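You operate a simulated robot arm through the tools that you are given. There is no shell and no other tool. Be economical: measure what you need, move in short steps, check, and stop when the job is done.

You are at the controls of a simulated two-armed robot. One attempt, no reset.

Task
Flush at least two litres of line 1 into the return drum.
Fine: no more than three; latch hose 1 into RETURN, bend toward the pipes, before opening valve 1; stop the pump, then shut the valve.

Only the result counts: the job must be done as asked and must still hold three seconds after the hand-in. Knocking over, shifting, dropping, spilling or breaking anything else fails it.

Robot
Two 7-joint arms with two-finger parallel grippers on one trunk, on a base that drives. Base frame: it is fixed to the floor where the robot stands at the start and does not move with it; the origin is under the middle of the robot, x ahead of it, y to its left, z up. Units: m, degrees, N and s.
The left shoulder is at the start at [0.05, 0.209, 1.396], the right one opposite. With the tool pointing down near the work surface each hand reaches from about 0.26 to 0.92 m from the robot's upright axis, wherever it stands, measured 20 degrees to its own side. Places, roughly: line knob [-1, 0.5, 1.4]; pump panel [-1.1, 0.7, 0.8]; pump start button [-1, 0.5, 1.2]; pump stop button [-1, 0.7, 1.2]; return lever [0.4, -0.4, 0.9]; return socket [0.5, -0.5, 0.9]; valve one [0.7, -0.1, 1.5]. Payload 4.4 kg a hand.
The TCP of each hand is the grasp point between the finger pads, 0.023 m short of the fingertips. In the tool frame z runs along the fingers and y along their closing line. Largest opening 0.094 m; finger width 0.038, thickness 0.01; the body of the gripper, 0.054 by 0.096 m, starts 0.039 m behind the TCP.
Orientation is told as [roll, pitch, yaw] about the base's x, y, z axes, in that order, counted from this pose: with the fingers straight down and closing along the base's y, the tool's x points along the base's -x, its y along +y and its z along -z.

Tools
- The arms move only by the tool jog_arm. It takes "left_rows", "right_rows" or both (then of equal length, played together; a hand with none holds still); each is a list of rows, each an object (a shift or turn left out is 0, a gripper value left out holds the last) with "angular": the turn, a rotation vector about the tool's x, y, z in degrees, a list of three; "dp": the shift along the tool's x, y, z in m, a list of three; "claw": the finger opening in m, from 0 to 0.094. In form: [{"angular": [rx, ry, rz], "dp": [x, y, z], "claw": claw}, ...]. A call has 1 to 10 rows; each row shifts and turns the commanded pose from where the row before left it, along the tool's axes as they then stand. Each row takes 0.2 s and may step no farther than 0.05 m and 8.6 degrees from the row before; otherwise, or with a gripper value out of range, the whole call is refused. Where a pose cannot be reached the arm comes as near as it can. A force on the tool above 60 N (or 10 N above the force at the start of the call, whichever is more), or a blocked arm, ends the call early, and 0.2 s more pass. Each finger travels about 0.108 m/s and halts on what it meets, pressing with about 21 N; the grip force reading is that of the motor and also rises with nothing between the fingers. The clock runs only during rows and for 0.2 s after the last one: add rows that do not move to give the fingers time. The reply holds the time, the measured pose of the TCP, the force on the tool along the base axes, the opening and the grip force, in the units named above and with some noise, with the torque about the TCP (base axes, N m) and any sound that the robot's microphone picked up.
- Cameras (640 x 400 px; columns grow to the right, rows downward): "scene" is now at [0.1282, 0.0699, 1.586]; the picture's right is [0.74, -0.67, 0.00], its down [-0.26, -0.28, -0.92] and it looks along [0.62, 0.68, -0.38] (base axes); focal length 214 px, centre (320, 200). "left" rides on the left gripper at [0.086, -0.016, -0.075] in its tool frame; the picture's right is [0.18, 0.98, 0.00], its down [-0.58, 0.11, -0.81] and it looks along [-0.79, 0.15, 0.59] (tool axes); focal length 243 px, centre (320, 200). "right" rides on the right gripper at [0.086, 0.016, -0.074] in its tool frame; the picture's right is [-0.18, 0.98, 0.00], its down [-0.58, -0.11, -0.81] and it looks along [-0.79, -0.15, 0.59] (tool axes); focal length 243 px, centre (320, 200). There is no depth. A picture from a camera that has moved, and an enlarged one, comes with that camera's place and axes in the base frame and with its lens.
- get_image(camera): a new picture of that camera. No time passes.
- lift_body(by): slides the trunk up (or, below 0, down) by that many m; the arms and the scene camera ride with it, the base frame stays. It gives what a move gives, with no picture.
- drive_base(legs): drives the robot by 1 to 6 legs, each [ahead, left, turn to the left] in m, m and degrees, along the robot's own axes; the way and the turn of a leg run together, so that a leg with both is an arc; at most 1.5 m and 180 degrees a leg. The arms and the cameras ride along, it lands a little off, and it stops where it bumps. It gives what a move gives.
- turn_head(pan, tilt): turns the head with the scene camera to pan (to the left, within 80 degrees either way) and tilt (down, from -29 to 69), counted from straight ahead of the robot. It gives what a move gives.
- inspect(camera, box): a new picture of the part [left, top, right, bottom] of that camera's present view, enlarged. No time passes.
- finish_job(): hands the job in; it is judged then, once.

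Work in short steps. Places have to be worked out from the pictures, the camera data and where the tool is seen: move nearer, look again, correct. Check each grasp and each placing, and mend what went wrong. You have 120 turns and 108 pictures in all, those below and enlarged ones among them. Open the grippers and draw the arms clear of the work before you hand the job in, unless the task says otherwise; then end with one line.

The tools are called after ">>>" by a JSON object that holds its "method" and its "body". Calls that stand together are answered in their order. jog_arm: Moves the arms, as the interface text tells. Its arguments: {"type":"object","properties":{"left_rows":{"type":"array","items":{"type":"object","properties":{"angular":{"type":"array","items":{"type":"number"}},"dp":{"type":"array","items":{"type":"number"}},"claw":{"type":"number"}}}},"right_rows":{"type":"array","items":{"type":"object","properties":{"angular":{"type":"array","items":{"type":"number"}},"dp":{"type":"array","items":{"type":"number"}},"claw":{"type":"number"}}}}},"required":[]} The other tools are called the same way: lift_body (by) slides the trunk up or down; drive_base (legs) drives the base; turn_head (pan, tilt) turns the head that bears the scene camera; get_image (camera) takes a picture; inspect (camera, box) takes an enlarged picture of a part of a camera's view; finish_job () hands the job in.

At the start:

```text
time_s: 0.0
left_ee_pos: [0.3062, 0.4085, 1.6862]
left_tcp_rot: [0.1, 0.1, 0.1]
left_wrist_force: [1.2, 0.4, 0.1]
left_ft_torque: [-0.02, -0.02, -0.01]
left_gripper_width: 0.0939
left_grip_force: 0.0
right_ee_pos: [0.4323, 0.0187, 1.7147]
right_tcp_rot: [0.0, 0.1, 0.0]
right_wrist_force: [-0.1, 0.5, 0.0]
right_ft_torque: [0.01, 0.0, 0.03]
right_gripper_width: 0.094
right_grip_force: 0.2
trunk travel left (down, up): [-0.475, 0.088]
robot x, y, heading: [0.0001, -0.0003, 0.1]
head pan, tilt: [47.6, 22.6]
```

scene: 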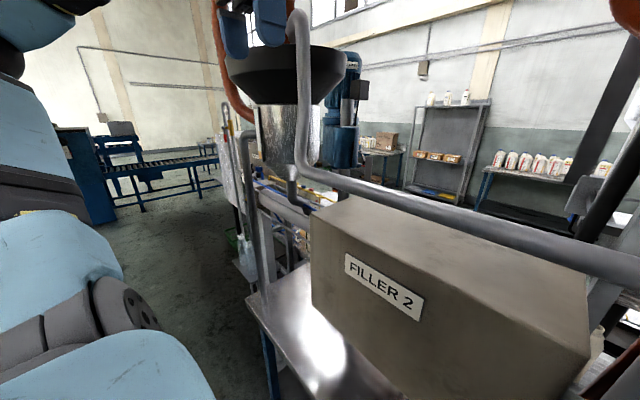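
right: 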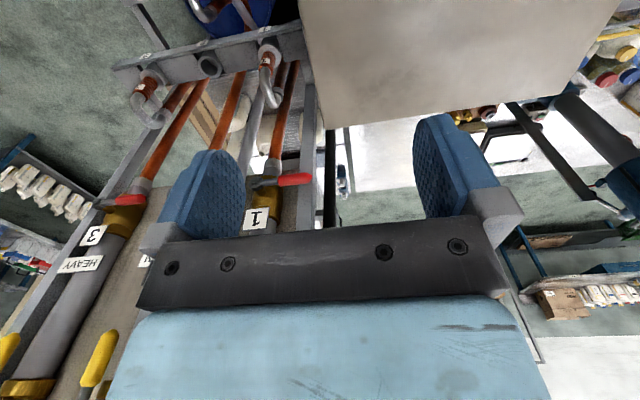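
left: 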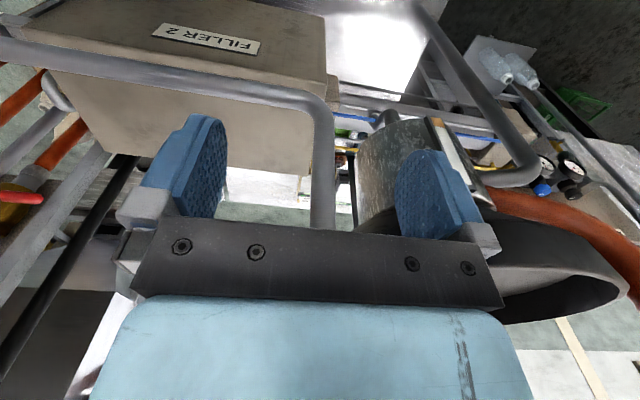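

The scene camera faces left of the work; I turn the head to the right to see valve 1, the hoses and the RETURN socket.

>>> {"method": "turn_head", "body": {"pan": -25, "tilt": 25}}

>>> {"method": "get_image", "body": {"camera": "scene"}}

```text
time_s: 1.4
left_ee_pos: [0.3078, 0.4075, 1.6867]
left_tcp_rot: [0.0, 0.1, 0.0]
left_wrist_force: [0.8, 0.1, 1.0]
left_ft_torque: [0.0, -0.03, 0.02]
left_gripper_width: 0.0938
left_grip_force: 0.1
right_ee_pos: [0.4321, 0.0185, 1.7156]
right_tcp_rot: [0.0, 0.0, 0.1]
right_wrist_force: [-0.4, 0.4, -0.4]
right_ft_torque: [-0.02, 0.02, -0.01]
right_gripper_width: 0.0938
right_grip_force: 0.1
trunk travel left (down, up): [-0.475, 0.088]
robot x, y, heading: [0.0002, -0.0042, -0.2]
head pan, tilt: [-25.0, 25.0]
```

```text
104 pictures are left
camera scene: at [0.1492, -0.0374, 1.5822], right [-0.42, -0.91, 0.0], down [-0.38, 0.18, -0.91], along [0.82, -0.38, -0.42], focal length 214 px, centre (320, 200)
```

scene: 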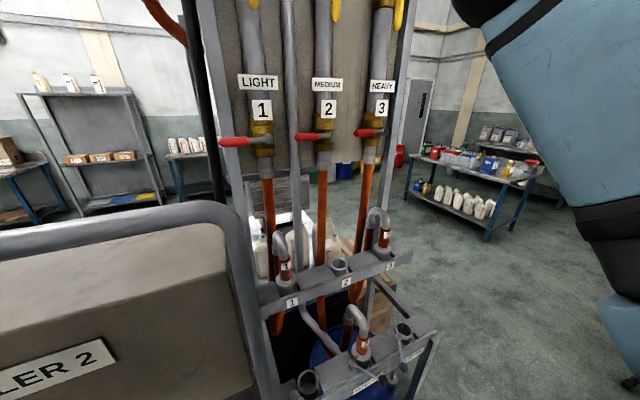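

The rack with hose ends is visible; I enlarge the lower part for labels, sockets and lever.

>>> {"method": "inspect", "body": {"camera": "scene", "box": [230, 190, 470, 400]}}

>>> {"method": "inspect", "body": {"camera": "scene", "box": [210, 0, 420, 170]}}

>>> {"method": "turn_head", "body": {"pan": -35, "tilt": 55}}

>>> {"method": "get_image", "body": {"camera": "scene"}}

```text
1.90 times, centred on (350, 295) of scene
camera zoom: at [0.1492, -0.0374, 1.5822], right [-0.42, -0.91, 0.0], down [-0.38, 0.18, -0.91], along [0.82, -0.38, -0.42], focal length 408 px, centre (263, 19)
```

zoom: 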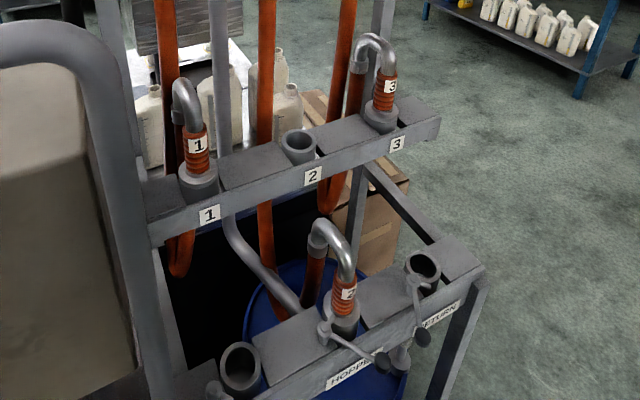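

```text
2.35 times, centred on (315, 85) of scene
camera zoom: at [0.1492, -0.0374, 1.5822], right [-0.42, -0.91, 0.0], down [-0.38, 0.18, -0.91], along [0.82, -0.38, -0.42], focal length 505 px, centre (332, 471)
```

zoom: 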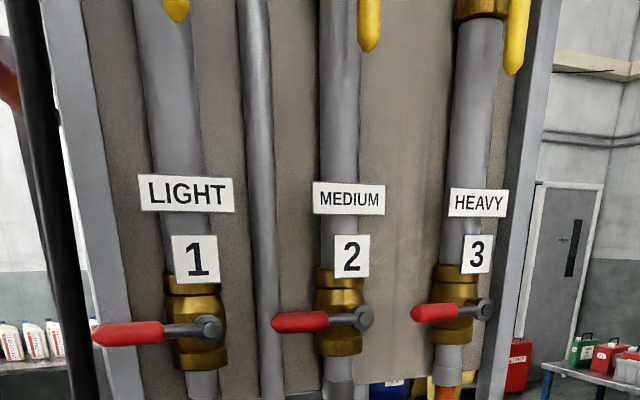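

```text
time_s: 2.4
left_ee_pos: [0.3084, 0.4082, 1.6865]
left_tcp_rot: [0.0, 0.0, 0.0]
left_wrist_force: [0.0, 0.5, 0.5]
left_ft_torque: [0.0, 0.02, 0.01]
left_gripper_width: 0.0942
left_grip_force: 0.0
right_ee_pos: [0.4324, 0.0197, 1.7142]
right_tcp_rot: [-0.2, 0.0, 0.0]
right_wrist_force: [-0.2, -0.5, 0.4]
right_ft_torque: [0.0, 0.05, 0.02]
right_gripper_width: 0.094
right_grip_force: 0.1
trunk travel left (down, up): [-0.475, 0.088]
robot x, y, heading: [0.0002, 0.0022, 0.1]
head pan, tilt: [-35.0, 55.0]
```

```text
101 pictures are left
camera scene: at [0.1248, -0.0399, 1.5383], right [-0.57, -0.82, 0.0], down [-0.67, 0.47, -0.57], along [0.47, -0.33, -0.82], focal length 214 px, centre (320, 200)
```

scene: 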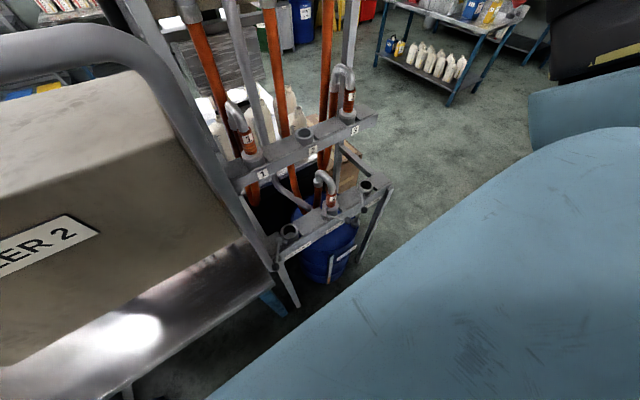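

RETURN is the empty right-hand socket on the lower rail, about [0.45,-0.48,0.89]; hose 1 is parked in the upper rail. I bring the right hand to the right, then down, for close views.

>>> {"method": "jog_arm", "body": {"right_rows": [{"dp": [0.015, -0.045, 0]}, {"dp": [0.015, -0.045, 0]}, {"dp": [0.015, -0.045, 0]}, {"dp": [0.015, -0.045, 0]}, {"dp": [0.015, -0.045, 0]}, {"dp": [0.015, -0.045, 0]}, {"dp": [0.015, -0.045, 0]}, {"dp": [0.015, -0.045, 0]}, {"dp": [0.015, -0.045, 0]}, {"dp": [0.015, -0.015, 0.03]}]}}

>>> {"method": "jog_arm", "body": {"right_rows": [{"dp": [0, 0, 0.045]}, {"dp": [0, 0, 0.045]}, {"dp": [0, 0, 0.045]}, {"dp": [0, 0, 0.045]}, {"dp": [0, 0, 0.045]}, {"dp": [0, 0, 0.045]}, {"dp": [0, 0, 0.045]}, {"dp": [0, 0, 0.045]}, {"dp": [0, 0, 0.045]}]}}

>>> {"method": "get_image", "body": {"camera": "right"}}

>>> {"method": "get_image", "body": {"camera": "scene"}}

```text
time_s: 4.6
left_ee_pos: [0.3066, 0.4047, 1.6885]
left_tcp_rot: [0.1, -0.1, 0.0]
left_wrist_force: [0.2, -0.1, 0.1]
left_ft_torque: [0.04, -0.01, -0.01]
left_gripper_width: 0.0938
left_grip_force: 0.0
right_ee_pos: [0.3129, -0.3545, 1.6445]
right_tcp_rot: [0.3, -0.2, 0.0]
right_wrist_force: [-0.7, 0.4, 0.1]
right_ft_torque: [0.02, -0.02, 0.01]
right_gripper_width: 0.0939
right_grip_force: 0.1
right hand out of reach, approached as far as the arm can: row 8, 9
trunk travel left (down, up): [-0.475, 0.088]
robot x, y, heading: [-0.0045, -0.0003, 0.0]
head pan, tilt: [-35.0, 55.0]
```

```text
time_s: 6.6
left_ee_pos: [0.3076, 0.4061, 1.6855]
left_tcp_rot: [0.0, 0.1, 0.1]
left_wrist_force: [0.0, 0.3, -0.9]
left_ft_torque: [0.02, -0.02, 0.01]
left_gripper_width: 0.094
left_grip_force: 0.0
right_ee_pos: [0.3329, -0.3602, 1.2416]
right_tcp_rot: [0.0, 0.0, 0.0]
right_wrist_force: [0.9, 0.1, -0.5]
right_ft_torque: [0.01, 0.0, 0.01]
right_gripper_width: 0.0937
right_grip_force: 0.1
right hand out of reach, approached as far as the arm can: row 7, 8, 9
trunk travel left (down, up): [-0.475, 0.088]
robot x, y, heading: [0.0002, 0.0017, 0.1]
head pan, tilt: [-35.0, 55.0]
```

```text
100 pictures are left
camera right: at [0.2475, -0.3445, 1.3171], right [0.18, 0.98, 0.0], down [0.58, -0.11, 0.81], along [0.79, -0.15, -0.59], focal length 243 px, centre (320, 200)
```

right: 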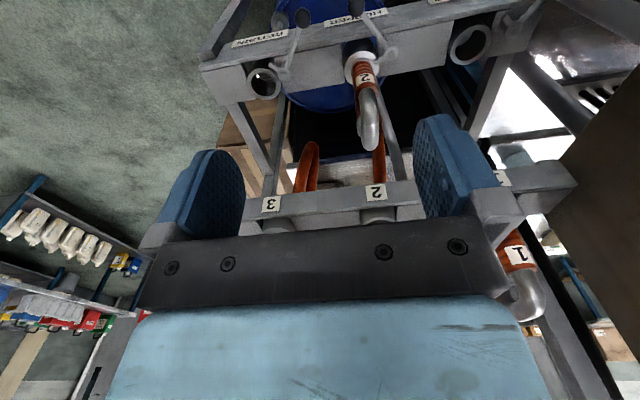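

```text
99 pictures are left
camera scene: at [0.1246, -0.0405, 1.5383], right [-0.57, -0.82, 0.0], down [-0.67, 0.47, -0.57], along [0.47, -0.33, -0.82], focal length 214 px, centre (320, 200)
```

scene: 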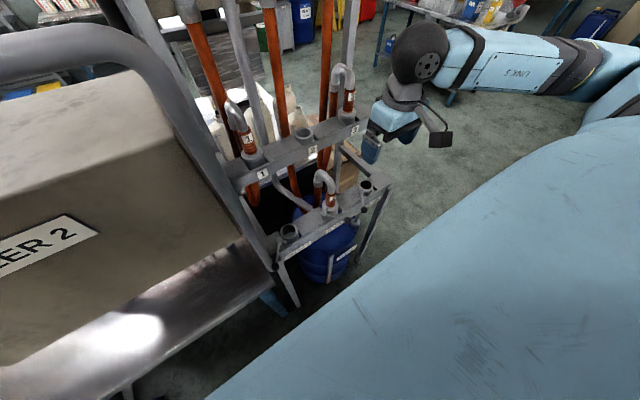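

The wrist camera gives a good view of the lower rail; enlarging it.

>>> {"method": "inspect", "body": {"camera": "right", "box": [190, 0, 510, 200]}}

>>> {"method": "inspect", "body": {"camera": "scene", "box": [210, 60, 400, 260]}}

```text
2.00 times, centred on (350, 100) of right
camera zoom: at [0.2475, -0.3445, 1.3171], right [0.18, 0.98, 0.0], down [0.58, -0.11, 0.81], along [0.79, -0.15, -0.59], focal length 485 px, centre (260, 400)
```

zoom: 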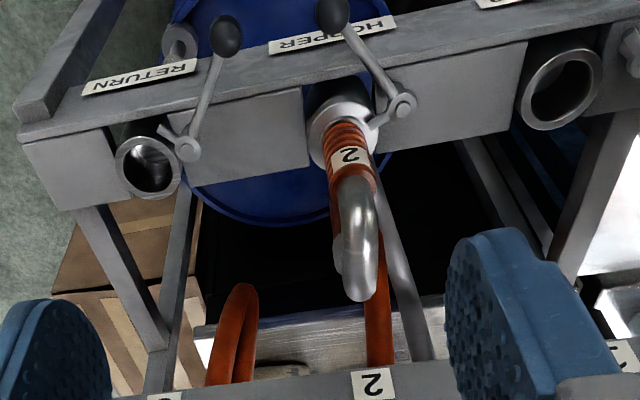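

```text
2.00 times, centred on (305, 160) of scene
camera zoom: at [0.1246, -0.0405, 1.5383], right [-0.57, -0.82, 0.0], down [-0.67, 0.47, -0.57], along [0.47, -0.33, -0.82], focal length 429 px, centre (350, 280)
```

zoom: 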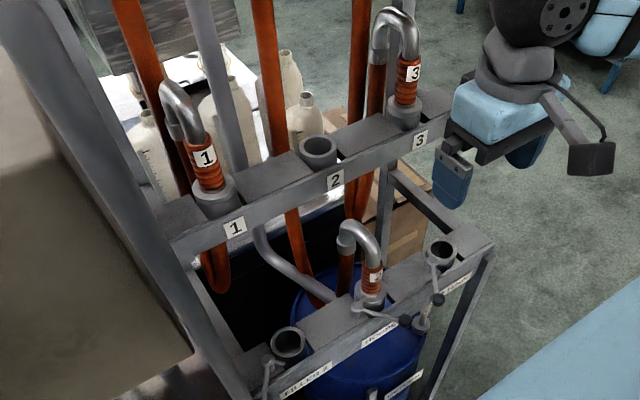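

I judge RETURN mouth at [0.455,-0.488,0.88], its lever pivot near [0.44,-0.445] with knob at about [0.36,-0.39,0.92] (open; hopper's latched lever is swung to -y), and hose 1's grip at about [0.59,-0.143,1.18], bend already toward +x. I back off for elbow room and turn the right hand to point forward with its camera on top.

>>> {"method": "drive_base", "body": {"legs": [[-0.2, 0, 0]]}}

>>> {"method": "jog_arm", "body": {"right_rows": [{"angular": [6, 0, -6]}, {"angular": [6, 0, -6]}, {"angular": [6, 0, -6]}, {"angular": [6, 0, -6]}, {"angular": [6, 0, -6]}, {"angular": [6, 0, -6]}, {"angular": [6, 0, -6]}]}}

```text
time_s: 8.2
left_ee_pos: [0.1119, 0.407, 1.6856]
left_tcp_rot: [0.0, 0.1, -0.2]
left_wrist_force: [0.1, -0.6, 0.2]
left_ft_torque: [0.02, 0.03, 0.01]
left_gripper_width: 0.094
left_grip_force: 0.2
right_ee_pos: [0.1351, -0.3617, 1.2414]
right_tcp_rot: [0.0, 0.2, -0.2]
right_wrist_force: [0.4, -1.1, 0.8]
right_ft_torque: [0.01, 0.03, 0.02]
right_gripper_width: 0.0939
right_grip_force: 0.1
trunk travel left (down, up): [-0.475, 0.088]
robot x, y, heading: [-0.1946, 0.0019, 0.0]
head pan, tilt: [-35.0, 55.0]
```

```text
time_s: 9.8
left_ee_pos: [0.1117, 0.4089, 1.6869]
left_tcp_rot: [-0.2, 0.0, -0.1]
left_wrist_force: [0.1, -0.6, -0.4]
left_ft_torque: [0.0, 0.03, -0.01]
left_gripper_width: 0.0938
left_grip_force: 0.1
right_ee_pos: [0.1818, -0.3621, 1.2417]
right_tcp_rot: [-38.9, 14.3, 38.7]
right_wrist_force: [0.0, -0.3, -0.7]
right_ft_torque: [-0.01, 0.02, -0.02]
right_gripper_width: 0.0937
right_grip_force: 0.1
right hand out of reach, approached as far as the arm can: row 1, 2, 3, 4, 5, 6, 7
trunk travel left (down, up): [-0.475, 0.088]
robot x, y, heading: [-0.2004, 0.0014, -0.1]
head pan, tilt: [-35.0, 55.0]
```

Orientation follows; I continue the turn.

>>> {"method": "jog_arm", "body": {"right_rows": [{"angular": [6, 0, -6]}, {"angular": [6, 0, -6]}, {"angular": [6, 0, -6]}, {"angular": [6, 0, -6]}, {"angular": [6, 0, -6]}, {"angular": [6, 0, -6]}, {"angular": [6, 0, -6]}, {"angular": [6, 0, -6]}, {"angular": [6, 0, -6]}, {"angular": [6, 0, -6]}]}}

>>> {"method": "jog_arm", "body": {"right_rows": [{"angular": [5.06, 0, -5.06]}, {"angular": [5.06, 0, -5.06]}, {"angular": [5.06, 0, -5.06]}, {"angular": [5.06, 0, -5.06]}, {"angular": [5.06, 0, -5.06]}, {"dp": [0, 0, 0.04]}, {"dp": [0, 0, 0.04]}]}}

>>> {"method": "get_image", "body": {"camera": "right"}}

>>> {"method": "get_image", "body": {"camera": "scene"}}

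```text
time_s: 12.0
left_ee_pos: [0.109, 0.4116, 1.6857]
left_tcp_rot: [-0.1, 0.0, -0.2]
left_wrist_force: [-0.6, 0.9, 0.2]
left_ft_torque: [-0.02, -0.04, -0.01]
left_gripper_width: 0.0939
left_grip_force: 0.1
right_ee_pos: [0.2517, -0.2036, 1.2246]
right_tcp_rot: [-75.4, 64.4, 78.3]
right_wrist_force: [0.0, -0.7, -0.1]
right_ft_torque: [0.02, 0.01, -0.02]
right_gripper_width: 0.0943
right_grip_force: 0.1
right hand out of reach, approached as far as the arm can: row 1, 2, 3, 4, 5, 6, 7, 8, 9, 10
trunk travel left (down, up): [-0.475, 0.088]
robot x, y, heading: [-0.1968, 0.0053, -0.0]
head pan, tilt: [-35.0, 55.0]
```

```text
time_s: 13.8
left_ee_pos: [0.1105, 0.4076, 1.6871]
left_tcp_rot: [0.1, 0.1, -0.2]
left_wrist_force: [0.4, -0.7, 0.2]
left_ft_torque: [-0.03, 0.0, 0.01]
left_gripper_width: 0.094
left_grip_force: 0.1
right_ee_pos: [0.2004, -0.1243, 1.2404]
right_tcp_rot: [-49.8, 81.6, 124.6]
right_wrist_force: [-0.6, -0.1, -0.2]
right_ft_torque: [-0.03, -0.02, 0.04]
right_gripper_width: 0.094
right_grip_force: 0.1
right hand out of reach, approached as far as the arm can: row 1, 2, 3, 4, 5, 6, 7
trunk travel left (down, up): [-0.475, 0.088]
robot x, y, heading: [-0.2003, -0.0045, -0.4]
head pan, tilt: [-35.0, 55.0]
stopped in row 7 (right hand): the arm was blocked; the commanded pose is now the measured one
```

```text
96 pictures are left
camera right: at [0.133, -0.1432, 1.3322], right [-0.12, -0.95, -0.29], down [-0.84, 0.25, -0.49], along [0.54, 0.19, -0.82], focal length 243 px, centre (320, 200)
```

right: 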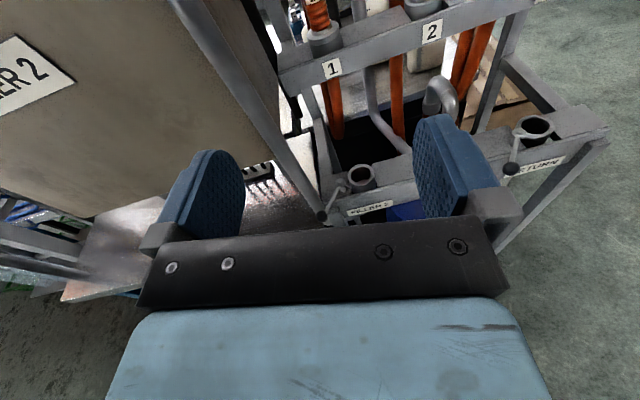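

```text
95 pictures are left
camera scene: at [-0.0736, -0.0394, 1.5382], right [-0.58, -0.82, 0.0], down [-0.67, 0.47, -0.57], along [0.47, -0.33, -0.82], focal length 214 px, centre (320, 200)
```

scene: 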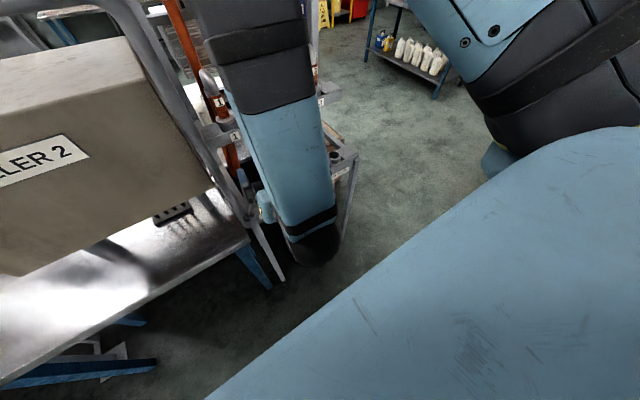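

The arm is folded tightly and got blocked; I back up the base further to unfold, and look at the arm.

>>> {"method": "drive_base", "body": {"legs": [[-0.15, 0, 0]]}}

>>> {"method": "turn_head", "body": {"pan": -25, "tilt": 30}}

>>> {"method": "get_image", "body": {"camera": "scene"}}

```text
time_s: 15.2
left_ee_pos: [-0.0371, 0.4093, 1.6855]
left_tcp_rot: [0.0, 0.2, -0.2]
left_wrist_force: [0.0, 0.4, -0.5]
left_ft_torque: [0.03, 0.07, 0.02]
left_gripper_width: 0.0941
left_grip_force: 0.0
right_ee_pos: [0.0525, -0.1236, 1.2406]
right_tcp_rot: [-49.9, 81.5, 124.4]
right_wrist_force: [0.8, -0.4, 0.0]
right_ft_torque: [0.01, 0.02, -0.01]
right_gripper_width: 0.0939
right_grip_force: 0.1
trunk travel left (down, up): [-0.475, 0.088]
robot x, y, heading: [-0.3466, 0.0028, -0.1]
head pan, tilt: [-35.0, 55.0]
```

```text
time_s: 16.1
left_ee_pos: [-0.041, 0.4077, 1.6859]
left_tcp_rot: [0.0, 0.0, -0.1]
left_wrist_force: [0.2, -0.7, 0.1]
left_ft_torque: [-0.01, 0.02, 0.02]
left_gripper_width: 0.094
left_grip_force: 0.0
right_ee_pos: [0.0502, -0.1245, 1.2418]
right_tcp_rot: [-50.9, 81.6, 123.3]
right_wrist_force: [-0.4, -0.1, 0.2]
right_ft_torque: [0.05, 0.03, 0.0]
right_gripper_width: 0.094
right_grip_force: 0.0
trunk travel left (down, up): [-0.475, 0.088]
robot x, y, heading: [-0.3452, 0.0039, -0.2]
head pan, tilt: [-25.0, 30.0]
```

```text
94 pictures are left
camera scene: at [-0.2022, -0.0366, 1.5742], right [-0.43, -0.91, 0.0], down [-0.45, 0.21, -0.87], along [0.78, -0.37, -0.5], focal length 214 px, centre (320, 200)
```

scene: 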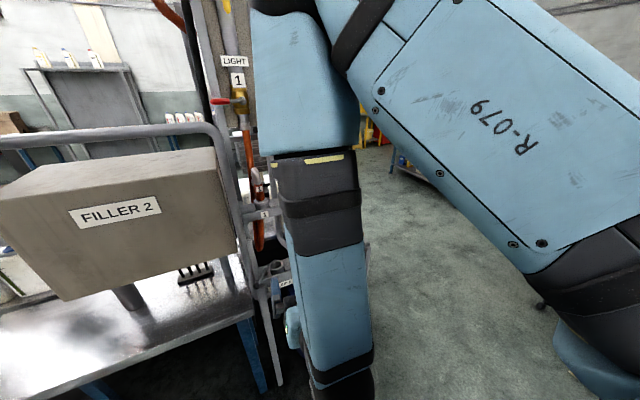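

The elbow is up and the forearm hangs with the hand forward – usable. I finish the small orientation correction and move forward a bit.

>>> {"method": "jog_arm", "body": {"right_rows": [{"angular": [2.5, 2.5, -3.5]}, {"angular": [2.5, 2.5, -3.5]}, {"dp": [0, 0, 0.04]}, {"dp": [0, 0, 0.04]}, {"dp": [0, 0, 0.04]}, {"dp": [0, 0, 0.04]}, {"dp": [0, 0, 0.04]}]}}

>>> {"method": "get_image", "body": {"camera": "right"}}

```text
time_s: 17.6
left_ee_pos: [-0.04, 0.4084, 1.6851]
left_tcp_rot: [-0.1, 0.0, -0.1]
left_wrist_force: [0.2, -0.2, -1.0]
left_ft_torque: [0.0, 0.01, 0.03]
left_gripper_width: 0.094
left_grip_force: 0.0
right_ee_pos: [0.0487, -0.124, 1.2287]
right_tcp_rot: [-30.0, 76.8, 143.5]
right_wrist_force: [0.0, 0.1, -0.1]
right_ft_torque: [0.01, 0.0, 0.01]
right_gripper_width: 0.0941
right_grip_force: 0.1
right hand out of reach, approached as far as the arm can: row 1, 2, 3, 4, 5, 6, 7
trunk travel left (down, up): [-0.475, 0.088]
robot x, y, heading: [-0.3496, 0.0003, -0.1]
head pan, tilt: [-25.0, 30.0]
stopped in row 7 (right hand): the arm was blocked; the commanded pose is now the measured one
```

```text
93 pictures are left
camera right: at [-0.0085, -0.1451, 1.3251], right [-0.16, -0.94, -0.29], down [-0.88, 0.27, -0.39], along [0.45, 0.19, -0.87], focal length 243 px, centre (320, 200)
```

right: 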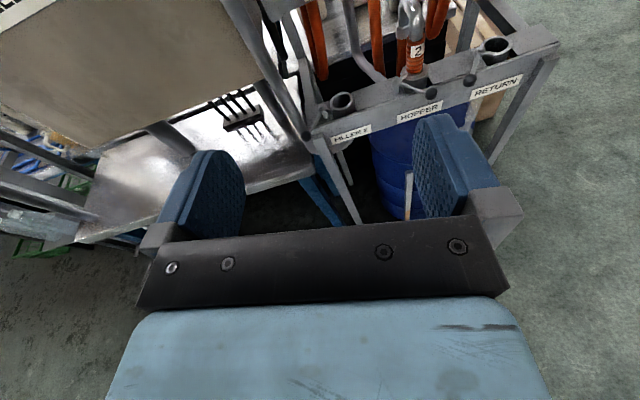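

The arm is jammed at a joint limit in this branch. I turn the hand back the way it came.

>>> {"method": "jog_arm", "body": {"right_rows": [{"angular": [-6, 0, 6]}, {"angular": [-6, 0, 6]}, {"angular": [-6, 0, 6]}, {"angular": [-6, 0, 6]}, {"angular": [-6, 0, 6]}, {"angular": [-6, 0, 6]}, {"angular": [-6, 0, 6]}, {"angular": [-6, 0, 6]}, {"angular": [-6, 0, 6]}, {"angular": [-6, 0, 6]}]}}

>>> {"method": "jog_arm", "body": {"right_rows": [{"angular": [-6, 0, 6]}, {"angular": [-6, 0, 6]}, {"angular": [-6, 0, 6]}, {"angular": [-6, 0, 6]}, {"angular": [-6, 0, 6]}, {"angular": [-6, 0, 6]}, {"angular": [-6, 0, 6]}, {"angular": [-6, 0, 6]}, {"angular": [-6, 0, 6]}, {"angular": [-6, 0, 6]}]}}

```text
time_s: 19.8
left_ee_pos: [-0.0383, 0.406, 1.6862]
left_tcp_rot: [0.1, 0.1, -0.2]
left_wrist_force: [0.1, 0.2, 0.6]
left_ft_torque: [-0.01, -0.01, 0.04]
left_gripper_width: 0.0941
left_grip_force: 0.0
right_ee_pos: [0.0502, -0.1234, 1.2269]
right_tcp_rot: [-41.8, 32.8, 59.3]
right_wrist_force: [0.3, 0.3, 0.4]
right_ft_torque: [-0.01, -0.01, -0.05]
right_gripper_width: 0.094
right_grip_force: 0.0
trunk travel left (down, up): [-0.475, 0.088]
robot x, y, heading: [-0.352, -0.0007, -0.2]
head pan, tilt: [-25.0, 30.0]
```

```text
time_s: 22.0
left_ee_pos: [-0.0405, 0.4066, 1.6868]
left_tcp_rot: [0.1, 0.1, -0.2]
left_wrist_force: [0.7, 0.2, -0.5]
left_ft_torque: [0.0, -0.01, 0.05]
left_gripper_width: 0.0941
left_grip_force: 0.0
right_ee_pos: [0.0501, -0.1235, 1.2272]
right_tcp_rot: [0.5, 10.7, 1.8]
right_wrist_force: [0.0, -0.5, -0.1]
right_ft_torque: [0.02, -0.01, 0.0]
right_gripper_width: 0.0938
right_grip_force: 0.1
trunk travel left (down, up): [-0.475, 0.088]
robot x, y, heading: [-0.3462, -0.001, -0.2]
head pan, tilt: [-25.0, 30.0]
```

Back to tool-down. I move the hand forward and to the right, then try the turn the other way round.

>>> {"method": "jog_arm", "body": {"right_rows": [{"dp": [-0.03, -0.03, 0]}, {"dp": [-0.03, -0.03, 0]}, {"dp": [-0.03, -0.03, 0]}, {"dp": [-0.03, -0.03, 0]}, {"dp": [-0.03, -0.03, 0]}, {"angular": [-6, 0, 6]}, {"angular": [-6, 0, 6]}, {"angular": [-6, 0, 6]}, {"angular": [-6, 0, 6]}, {"angular": [-6, 0, 6]}]}}

>>> {"method": "jog_arm", "body": {"right_rows": [{"angular": [-6, 0, 6]}, {"angular": [-6, 0, 6]}, {"angular": [-6, 0, 6]}, {"angular": [-6, 0, 6]}, {"angular": [-6, 0, 6]}, {"angular": [-6, 0, 6]}, {"angular": [-6, 0, 6]}, {"angular": [-6, 0, 6]}]}}

```text
time_s: 24.2
left_ee_pos: [-0.0405, 0.4064, 1.6871]
left_tcp_rot: [0.0, 0.0, -0.2]
left_wrist_force: [-0.1, 0.0, 0.3]
left_ft_torque: [0.01, -0.02, 0.03]
left_gripper_width: 0.094
left_grip_force: 0.0
right_ee_pos: [0.1999, -0.2687, 1.198]
right_tcp_rot: [23.8, 17.1, -28.0]
right_wrist_force: [-0.4, 0.8, 0.8]
right_ft_torque: [0.01, 0.02, -0.03]
right_gripper_width: 0.0939
right_grip_force: 0.0
trunk travel left (down, up): [-0.475, 0.088]
robot x, y, heading: [-0.3497, -0.0, -0.1]
head pan, tilt: [-25.0, 30.0]
```

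```text
time_s: 26.0
left_ee_pos: [-0.0401, 0.4077, 1.6861]
left_tcp_rot: [-0.1, 0.0, -0.2]
left_wrist_force: [-1.0, -0.7, 0.3]
left_ft_torque: [-0.01, 0.01, -0.01]
left_gripper_width: 0.0942
left_grip_force: 0.2
right_ee_pos: [0.2004, -0.2685, 1.1975]
right_tcp_rot: [50.0, 46.8, -71.7]
right_wrist_force: [0.3, 0.3, -0.5]
right_ft_torque: [0.0, -0.02, 0.01]
right_gripper_width: 0.0941
right_grip_force: 0.0
trunk travel left (down, up): [-0.475, 0.088]
robot x, y, heading: [-0.347, -0.0003, 0.1]
head pan, tilt: [-25.0, 30.0]
```

This branch reaches cleanly; continuing.

>>> {"method": "jog_arm", "body": {"right_rows": [{"angular": [-6, 0, 6]}, {"angular": [-6, 0, 6]}, {"angular": [-6, 0, 6]}, {"angular": [-6, 0, 6]}, {"angular": [-6, 0, 6]}, {"angular": [-6, 0, 6]}, {"angular": [-6, 0, 6]}, {"angular": [-6, 0, 6]}]}}

>>> {"method": "get_image", "body": {"camera": "right"}}

>>> {"method": "get_image", "body": {"camera": "scene"}}

```text
time_s: 27.9
left_ee_pos: [-0.0399, 0.4057, 1.687]
left_tcp_rot: [0.1, 0.1, -0.2]
left_wrist_force: [-0.4, -0.1, -0.4]
left_ft_torque: [0.05, 0.02, -0.01]
left_gripper_width: 0.0939
left_grip_force: 0.1
right_ee_pos: [0.1987, -0.3659, 1.2029]
right_tcp_rot: [61.0, 67.9, -118.1]
right_wrist_force: [-1.1, 0.1, 0.8]
right_ft_torque: [0.02, 0.01, 0.02]
right_gripper_width: 0.0943
right_grip_force: 0.1
right hand out of reach, approached as far as the arm can: row 8
trunk travel left (down, up): [-0.475, 0.088]
robot x, y, heading: [-0.3473, 0.0026, -0.0]
head pan, tilt: [-25.0, 30.0]
stopped in row 8 (right hand): the arm was blocked; the commanded pose is now the measured one
```

```text
92 pictures are left
camera right: at [0.1416, -0.3519, 1.3024], right [0.01, -0.99, 0.15], down [-0.9, -0.08, -0.43], along [0.44, -0.13, -0.89], focal length 243 px, centre (320, 200)
```

right: 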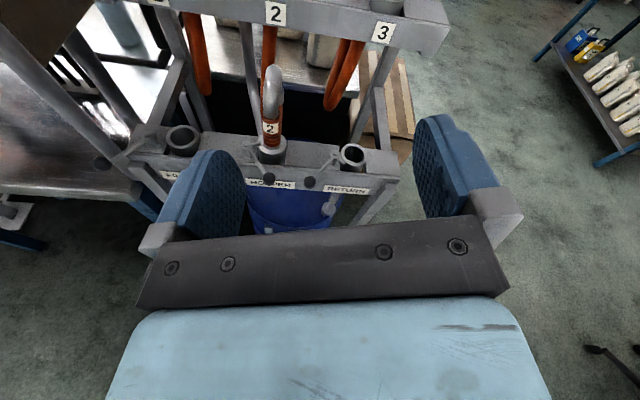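

```text
91 pictures are left
camera scene: at [-0.2021, -0.0389, 1.5742], right [-0.43, -0.91, 0.0], down [-0.45, 0.21, -0.87], along [0.78, -0.37, -0.5], focal length 214 px, centre (320, 200)
```

scene: 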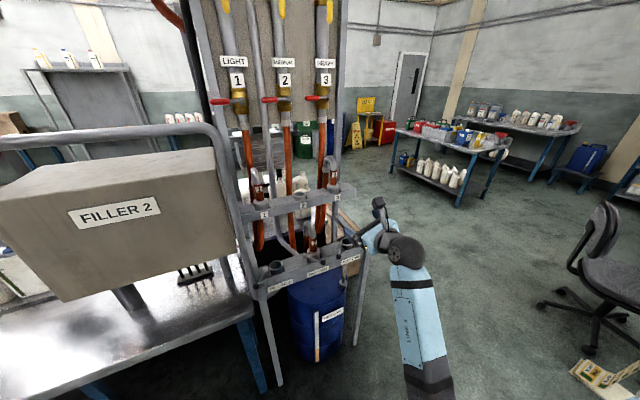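

Nice config now: forearm out to the right, hand forward, camera up, with about 19° roll left over. I move toward hose 1 (to about [0.4,-0.22]) and then try to trim the roll.

>>> {"method": "jog_arm", "body": {"right_rows": [{"dp": [0.016, -0.026, 0.038]}, {"dp": [0.016, -0.026, 0.038]}, {"dp": [0.016, -0.026, 0.038]}, {"dp": [0.016, -0.026, 0.038]}, {"dp": [0.016, -0.026, 0.038]}, {"angular": [0, -2, 4]}, {"angular": [0, -2, 4]}, {"angular": [0, -2, 4]}]}}

>>> {"method": "get_image", "body": {"camera": "right"}}

```text
time_s: 28.4
left_ee_pos: [-0.0339, 0.4083, 1.6844]
left_tcp_rot: [0.0, 0.2, -0.3]
left_wrist_force: [-0.5, 0.6, -0.4]
left_ft_torque: [-0.02, 0.05, 0.03]
left_gripper_width: 0.0939
left_grip_force: 0.1
right_ee_pos: [0.2324, -0.4171, 1.2309]
right_tcp_rot: [74.5, 56.6, -109.3]
right_wrist_force: [1.1, -0.2, 0.1]
right_ft_torque: [0.0, -0.03, -0.03]
right_gripper_width: 0.094
right_grip_force: 0.1
right hand out of reach, approached as far as the arm can: row 1, 2
trunk travel left (down, up): [-0.475, 0.088]
robot x, y, heading: [-0.3486, 0.0, -0.2]
head pan, tilt: [-25.0, 30.0]
stopped in row 2 (right hand): the arm was blocked; the commanded pose is now the measured one
```

```text
90 pictures are left
camera right: at [0.1753, -0.3777, 1.3232], right [-0.05, -0.93, 0.37], down [-0.9, -0.12, -0.42], along [0.44, -0.35, -0.83], focal length 243 px, centre (320, 200)
```

right: 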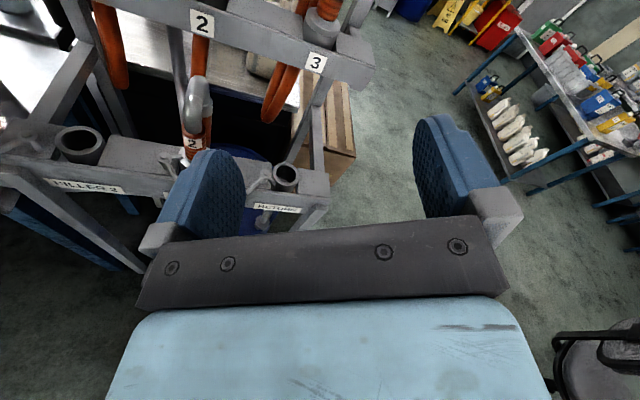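

This branch also hits a wrist limit, so the camera-up flip is no good. I go back to tool-down and will instead pitch the fingers forward ~50° with the camera below, which is a simple motion.

>>> {"method": "jog_arm", "body": {"right_rows": [{"angular": [6, 0, -6]}, {"angular": [6, 0, -6]}, {"angular": [6, 0, -6]}, {"angular": [6, 0, -6]}, {"angular": [6, 0, -6]}, {"angular": [6, 0, -6]}, {"angular": [6, 0, -6]}, {"angular": [6, 0, -6]}, {"angular": [6, 0, -6]}, {"angular": [6, 0, -6]}]}}

>>> {"method": "jog_arm", "body": {"right_rows": [{"angular": [6, 0, -6]}, {"angular": [6, 0, -6]}, {"angular": [6, 0, -6]}, {"angular": [6, 0, -6]}, {"angular": [6, 0, -6]}, {"angular": [6, 0, -6]}, {"angular": [6, 0, -6]}, {"angular": [6, 0, -6]}]}}

>>> {"method": "get_image", "body": {"camera": "right"}}

```text
time_s: 30.6
left_ee_pos: [-0.0387, 0.4077, 1.6854]
left_tcp_rot: [-0.1, 0.1, -0.2]
left_wrist_force: [-0.7, -0.9, -0.1]
left_ft_torque: [0.0, 0.03, 0.02]
left_gripper_width: 0.094
left_grip_force: 0.0
right_ee_pos: [0.2287, -0.4094, 1.2218]
right_tcp_rot: [32.4, 9.8, -69.3]
right_wrist_force: [-0.4, 0.1, 0.8]
right_ft_torque: [0.01, 0.0, 0.02]
right_gripper_width: 0.0941
right_grip_force: 0.1
trunk travel left (down, up): [-0.475, 0.088]
robot x, y, heading: [-0.3483, 0.0038, -0.5]
head pan, tilt: [-25.0, 30.0]
```

```text
time_s: 32.4
left_ee_pos: [-0.0392, 0.4085, 1.6858]
left_tcp_rot: [0.0, 0.0, -0.2]
left_wrist_force: [0.5, -0.7, -0.3]
left_ft_torque: [-0.03, 0.0, 0.03]
left_gripper_width: 0.0938
left_grip_force: 0.0
right_ee_pos: [0.2285, -0.4092, 1.222]
right_tcp_rot: [-13.8, 2.0, -23.3]
right_wrist_force: [0.5, -0.6, 0.0]
right_ft_torque: [-0.01, -0.02, -0.01]
right_gripper_width: 0.0945
right_grip_force: 0.0
trunk travel left (down, up): [-0.475, 0.088]
robot x, y, heading: [-0.348, 0.0014, -0.2]
head pan, tilt: [-25.0, 30.0]
```

```text
89 pictures are left
camera right: at [0.1651, -0.345, 1.2938], right [0.54, 0.81, -0.24], down [0.59, -0.16, 0.79], along [0.6, -0.57, -0.57], focal length 243 px, centre (320, 200)
```

right: 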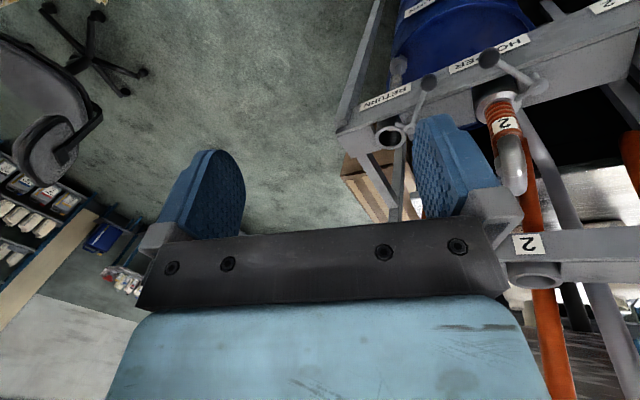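

Correcting to tool-down, then pitching the fingers forward by about 50°.

>>> {"method": "jog_arm", "body": {"right_rows": [{"angular": [0.27, -1.83, -7.57]}, {"angular": [0.27, -1.83, -7.57]}, {"angular": [0.27, -1.83, -7.57]}, {"angular": [-6.9, -1, 0]}, {"angular": [-6.9, -1, 0]}]}}

>>> {"method": "jog_arm", "body": {"right_rows": [{"angular": [0, -8.5, 0]}, {"angular": [0, -8.5, 0]}, {"angular": [0, -8.5, 0]}, {"angular": [0, -8.5, 0]}, {"angular": [0, -8.5, 0]}, {"angular": [0, -8.5, 0]}]}}

>>> {"method": "get_image", "body": {"camera": "right"}}

>>> {"method": "get_image", "body": {"camera": "scene"}}

```text
time_s: 33.6
left_ee_pos: [-0.0396, 0.407, 1.687]
left_tcp_rot: [0.1, 0.0, -0.2]
left_wrist_force: [0.2, -0.3, -0.6]
left_ft_torque: [0.0, -0.01, 0.02]
left_gripper_width: 0.0936
left_grip_force: 0.0
right_ee_pos: [0.2286, -0.4099, 1.2227]
right_tcp_rot: [0.3, -0.2, 0.2]
right_wrist_force: [0.3, 0.0, 0.5]
right_ft_torque: [-0.01, -0.01, 0.02]
right_gripper_width: 0.094
right_grip_force: 0.1
trunk travel left (down, up): [-0.475, 0.088]
robot x, y, heading: [-0.3487, -0.0032, -0.0]
head pan, tilt: [-25.0, 30.0]
```

```text
time_s: 35.0
left_ee_pos: [-0.0407, 0.4074, 1.687]
left_tcp_rot: [0.0, 0.1, -0.2]
left_wrist_force: [-0.6, -0.4, -0.8]
left_ft_torque: [0.01, 0.0, 0.01]
left_gripper_width: 0.0942
left_grip_force: 0.0
right_ee_pos: [0.2285, -0.41, 1.223]
right_tcp_rot: [0.3, -51.4, 0.0]
right_wrist_force: [-0.2, -0.2, -0.3]
right_ft_torque: [-0.01, 0.01, 0.02]
right_gripper_width: 0.0941
right_grip_force: 0.1
trunk travel left (down, up): [-0.475, 0.088]
robot x, y, heading: [-0.3497, 0.001, -0.2]
head pan, tilt: [-25.0, 30.0]
```

```text
88 pictures are left
camera right: at [0.1164, -0.3947, 1.2019], right [0.11, 0.98, 0.15], down [-0.27, -0.11, 0.96], along [0.96, -0.14, 0.25], focal length 243 px, centre (320, 200)
```

right: 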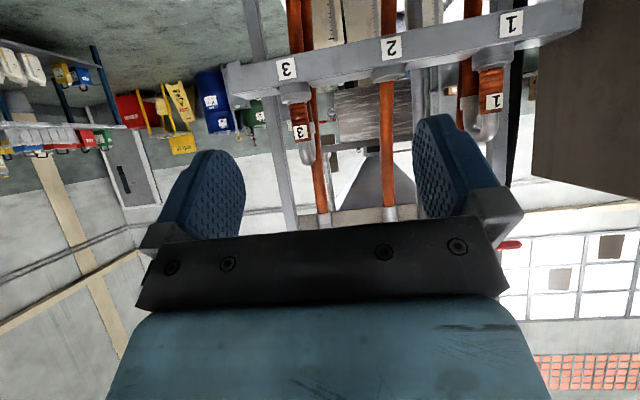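

```text
87 pictures are left
camera scene: at [-0.2023, -0.0368, 1.5743], right [-0.43, -0.9, 0.0], down [-0.45, 0.21, -0.87], along [0.78, -0.37, -0.5], focal length 214 px, centre (320, 200)
```

scene: 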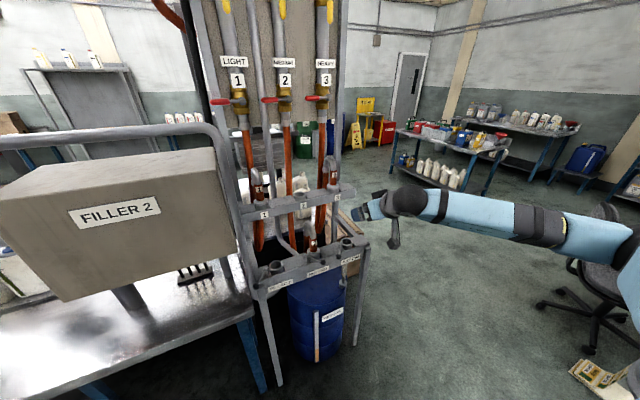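

Clean pose. From this view hose 1's grip is at about [0.585,-0.148], red part z≈1.13–1.20, bend up to 1.24 and pointing away. I move in front of it at x≈0.33.

>>> {"method": "jog_arm", "body": {"right_rows": [{"dp": [-0.0045, 0.0435, 0.0177]}, {"dp": [-0.0045, 0.0435, 0.0177]}, {"dp": [-0.0045, 0.0435, 0.0177]}, {"dp": [-0.0045, 0.0435, 0.0177]}, {"dp": [-0.0045, 0.0435, 0.0177]}, {"dp": [-0.0045, 0.0435, 0.0177]}]}}

>>> {"method": "get_image", "body": {"camera": "right"}}

>>> {"method": "inspect", "body": {"camera": "scene", "box": [180, 120, 400, 300]}}

```text
time_s: 36.4
left_ee_pos: [-0.0381, 0.4098, 1.6854]
left_tcp_rot: [0.0, 0.1, -0.2]
left_wrist_force: [0.0, 1.1, -0.6]
left_ft_torque: [-0.02, 0.03, 0.0]
left_gripper_width: 0.0941
left_grip_force: 0.0
right_ee_pos: [0.3246, -0.1492, 1.1784]
right_tcp_rot: [0.1, -51.1, 0.1]
right_wrist_force: [0.3, -0.4, -0.1]
right_ft_torque: [-0.02, 0.01, -0.01]
right_gripper_width: 0.0939
right_grip_force: 0.1
trunk travel left (down, up): [-0.475, 0.088]
robot x, y, heading: [-0.3532, -0.0031, -0.3]
head pan, tilt: [-25.0, 30.0]
```

```text
86 pictures are left
camera right: at [0.2136, -0.1333, 1.1567], right [0.11, 0.98, 0.14], down [-0.26, -0.11, 0.96], along [0.96, -0.15, 0.25], focal length 243 px, centre (320, 200)
```

right: 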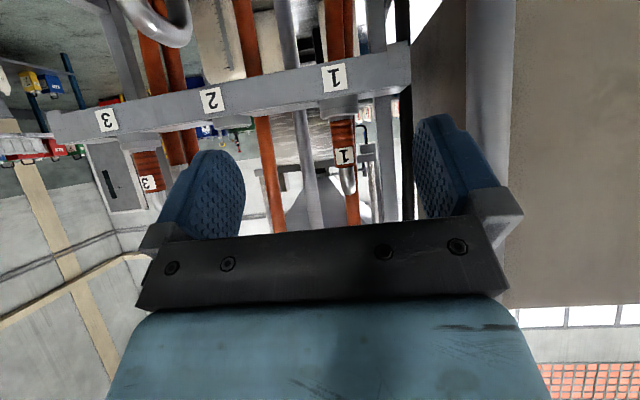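

```text
2.22 times, centred on (290, 210) of scene
camera zoom: at [-0.2007, -0.0346, 1.5742], right [-0.43, -0.9, 0.0], down [-0.45, 0.21, -0.87], along [0.78, -0.37, -0.5], focal length 477 px, centre (387, 178)
```

zoom: 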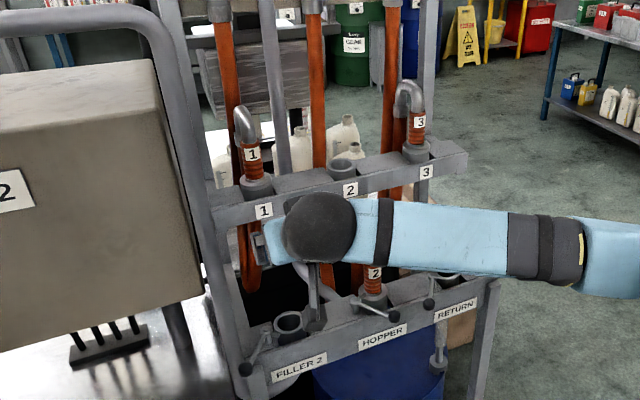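

Aligned in y; hose label z≈1.188. I advance straight forward 0.18 m with the fingers open.

>>> {"method": "jog_arm", "body": {"right_rows": [{"dp": [-0.0225, 0.0006, 0.0281]}, {"dp": [-0.0225, 0.0006, 0.0281]}, {"dp": [-0.0225, 0.0006, 0.0281]}, {"dp": [-0.0225, 0.0006, 0.0281]}, {"dp": [-0.0225, 0.0006, 0.0281]}]}}

>>> {"method": "get_image", "body": {"camera": "right"}}

>>> {"method": "inspect", "body": {"camera": "scene", "box": [180, 120, 400, 300]}}

```text
time_s: 37.6
left_ee_pos: [-0.038, 0.4086, 1.6859]
left_tcp_rot: [-0.2, 0.1, -0.2]
left_wrist_force: [0.0, -0.5, 0.1]
left_ft_torque: [0.01, 0.03, -0.01]
left_gripper_width: 0.094
left_grip_force: 0.1
right_ee_pos: [0.5082, -0.1453, 1.1767]
right_tcp_rot: [0.2, -51.1, 0.1]
right_wrist_force: [0.7, -0.3, 0.1]
right_ft_torque: [-0.02, 0.0, -0.04]
right_gripper_width: 0.094
right_grip_force: 0.1
trunk travel left (down, up): [-0.475, 0.088]
robot x, y, heading: [-0.3485, -0.0035, -0.2]
head pan, tilt: [-25.0, 30.0]
```

```text
84 pictures are left
camera right: at [0.3966, -0.1289, 1.1561], right [0.11, 0.98, 0.15], down [-0.26, -0.11, 0.96], along [0.96, -0.15, 0.24], focal length 243 px, centre (320, 200)
```

right: 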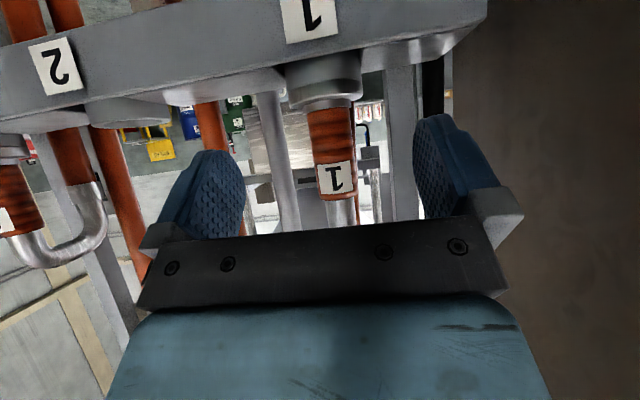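

```text
2.22 times, centred on (290, 210) of scene
camera zoom: at [-0.2008, -0.0354, 1.5741], right [-0.43, -0.9, 0.0], down [-0.45, 0.21, -0.87], along [0.78, -0.37, -0.5], focal length 477 px, centre (387, 178)
```

zoom: 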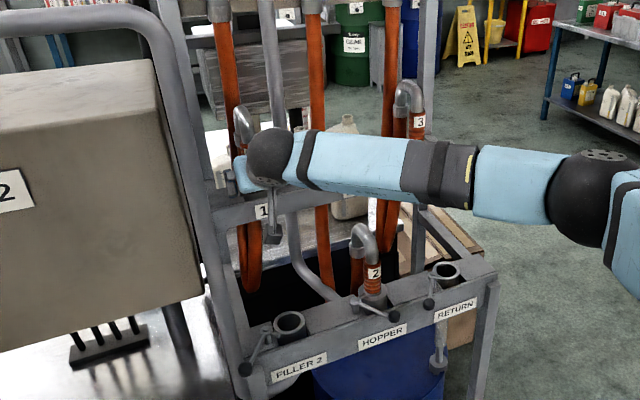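

Label triangulates to about [0.597,-0.145,1.191], red grip z 1.132–1.207, radius ~0.018. I advance 0.09 m with z slightly lower and look before closing.

>>> {"method": "jog_arm", "body": {"right_rows": [{"dp": [-0.0175, 0, 0.024]}, {"dp": [-0.0175, 0, 0.024]}, {"dp": [-0.0175, 0, 0.024]}]}}

>>> {"method": "get_image", "body": {"camera": "right"}}

>>> {"method": "inspect", "body": {"camera": "scene", "box": [210, 140, 320, 230]}}

```text
time_s: 38.4
left_ee_pos: [-0.0387, 0.4085, 1.6858]
left_tcp_rot: [-0.1, 0.1, -0.3]
left_wrist_force: [-0.4, 1.2, 0.7]
left_ft_torque: [-0.05, 0.02, 0.0]
left_gripper_width: 0.0941
left_grip_force: 0.1
right_ee_pos: [0.5991, -0.1454, 1.1729]
right_tcp_rot: [0.1, -51.1, 0.2]
right_wrist_force: [0.9, 0.3, 0.1]
right_ft_torque: [0.01, 0.02, 0.0]
right_gripper_width: 0.0938
right_grip_force: 0.1
trunk travel left (down, up): [-0.475, 0.088]
robot x, y, heading: [-0.3455, 0.0028, -0.0]
head pan, tilt: [-25.0, 30.0]
```

```text
82 pictures are left
camera right: at [0.4878, -0.1296, 1.1527], right [0.11, 0.98, 0.15], down [-0.26, -0.11, 0.96], along [0.96, -0.15, 0.25], focal length 243 px, centre (320, 200)
```

right: 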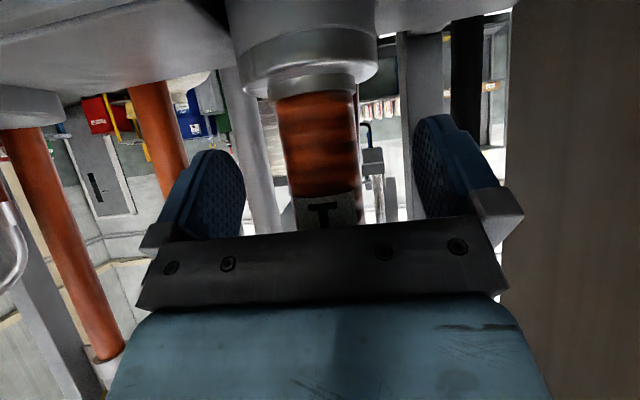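

```text
4.44 times, centred on (265, 185) of scene
camera zoom: at [-0.2016, -0.0354, 1.5742], right [-0.43, -0.9, 0.0], down [-0.45, 0.21, -0.87], along [0.78, -0.37, -0.5], focal length 953 px, centre (564, 267)
```

zoom: 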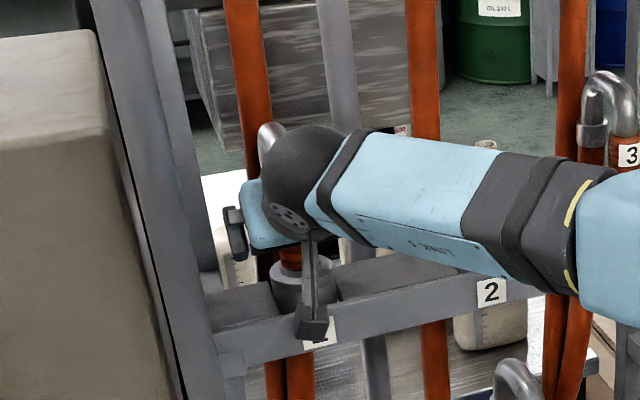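

The grip sits centred between the fingers; closing.

>>> {"method": "jog_arm", "body": {"right_rows": [{"claw": 0.02}, {"claw": 0.02}, {"claw": 0.02}, {"claw": 0.02}]}}

>>> {"method": "get_image", "body": {"camera": "right"}}

```text
time_s: 39.4
left_ee_pos: [-0.0395, 0.4074, 1.6867]
left_tcp_rot: [0.0, 0.2, -0.2]
left_wrist_force: [-0.7, 0.3, 1.5]
left_ft_torque: [-0.05, -0.02, 0.02]
left_gripper_width: 0.0938
left_grip_force: 0.1
right_ee_pos: [0.5989, -0.1462, 1.1741]
right_tcp_rot: [0.3, -51.1, 0.0]
right_wrist_force: [0.9, -1.4, 1.2]
right_ft_torque: [-0.21, -0.05, 0.05]
right_gripper_width: 0.0344
right_grip_force: 21.0
trunk travel left (down, up): [-0.475, 0.088]
robot x, y, heading: [-0.3507, -0.0026, -0.3]
head pan, tilt: [-25.0, 30.0]
```

```text
80 pictures are left
camera right: at [0.4873, -0.1304, 1.1529], right [0.11, 0.98, 0.15], down [-0.26, -0.11, 0.96], along [0.96, -0.15, 0.25], focal length 243 px, centre (320, 200)
```

right: 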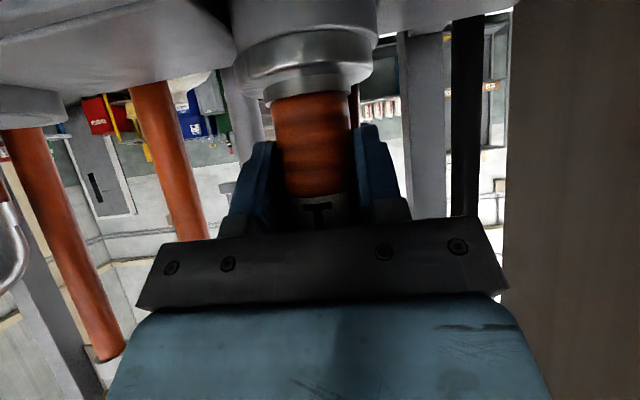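

Grasped at 0.034 m. Lifting straight up.

>>> {"method": "jog_arm", "body": {"right_rows": [{"dp": [-0.0233, 0, -0.0188]}, {"dp": [-0.0233, 0, -0.0188]}, {"dp": [-0.0233, 0, -0.0188]}, {"dp": [-0.0233, 0, -0.0188]}]}}

>>> {"method": "get_image", "body": {"camera": "right"}}

>>> {"method": "inspect", "body": {"camera": "scene", "box": [180, 110, 400, 290]}}

```text
time_s: 40.4
left_ee_pos: [-0.0402, 0.4075, 1.685]
left_tcp_rot: [0.0, 0.0, -0.2]
left_wrist_force: [-0.9, 0.0, 0.1]
left_ft_torque: [-0.01, -0.04, 0.0]
left_gripper_width: 0.094
left_grip_force: 0.2
right_ee_pos: [0.5946, -0.1439, 1.2918]
right_tcp_rot: [0.3, -51.2, 0.0]
right_wrist_force: [0.5, -0.2, -5.3]
right_ft_torque: [-0.07, 0.05, 0.0]
right_gripper_width: 0.0342
right_grip_force: 20.8
trunk travel left (down, up): [-0.475, 0.088]
robot x, y, heading: [-0.3485, 0.0019, -0.2]
head pan, tilt: [-25.0, 30.0]
```

```text
79 pictures are left
camera right: at [0.4831, -0.129, 1.2716], right [0.11, 0.98, 0.15], down [-0.26, -0.11, 0.96], along [0.96, -0.15, 0.25], focal length 243 px, centre (320, 200)
```

right: 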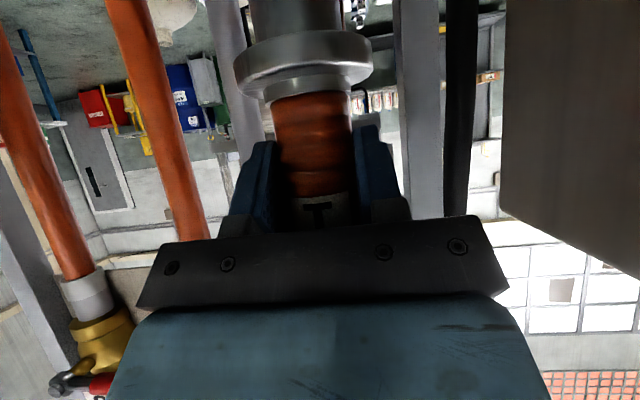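

```text
2.22 times, centred on (290, 200) of scene
camera zoom: at [-0.2021, -0.0367, 1.5742], right [-0.43, -0.9, 0.0], down [-0.45, 0.21, -0.87], along [0.78, -0.37, -0.5], focal length 477 px, centre (387, 200)
```

zoom: 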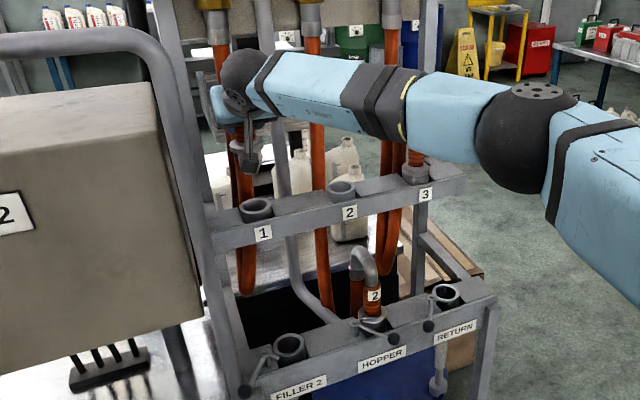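

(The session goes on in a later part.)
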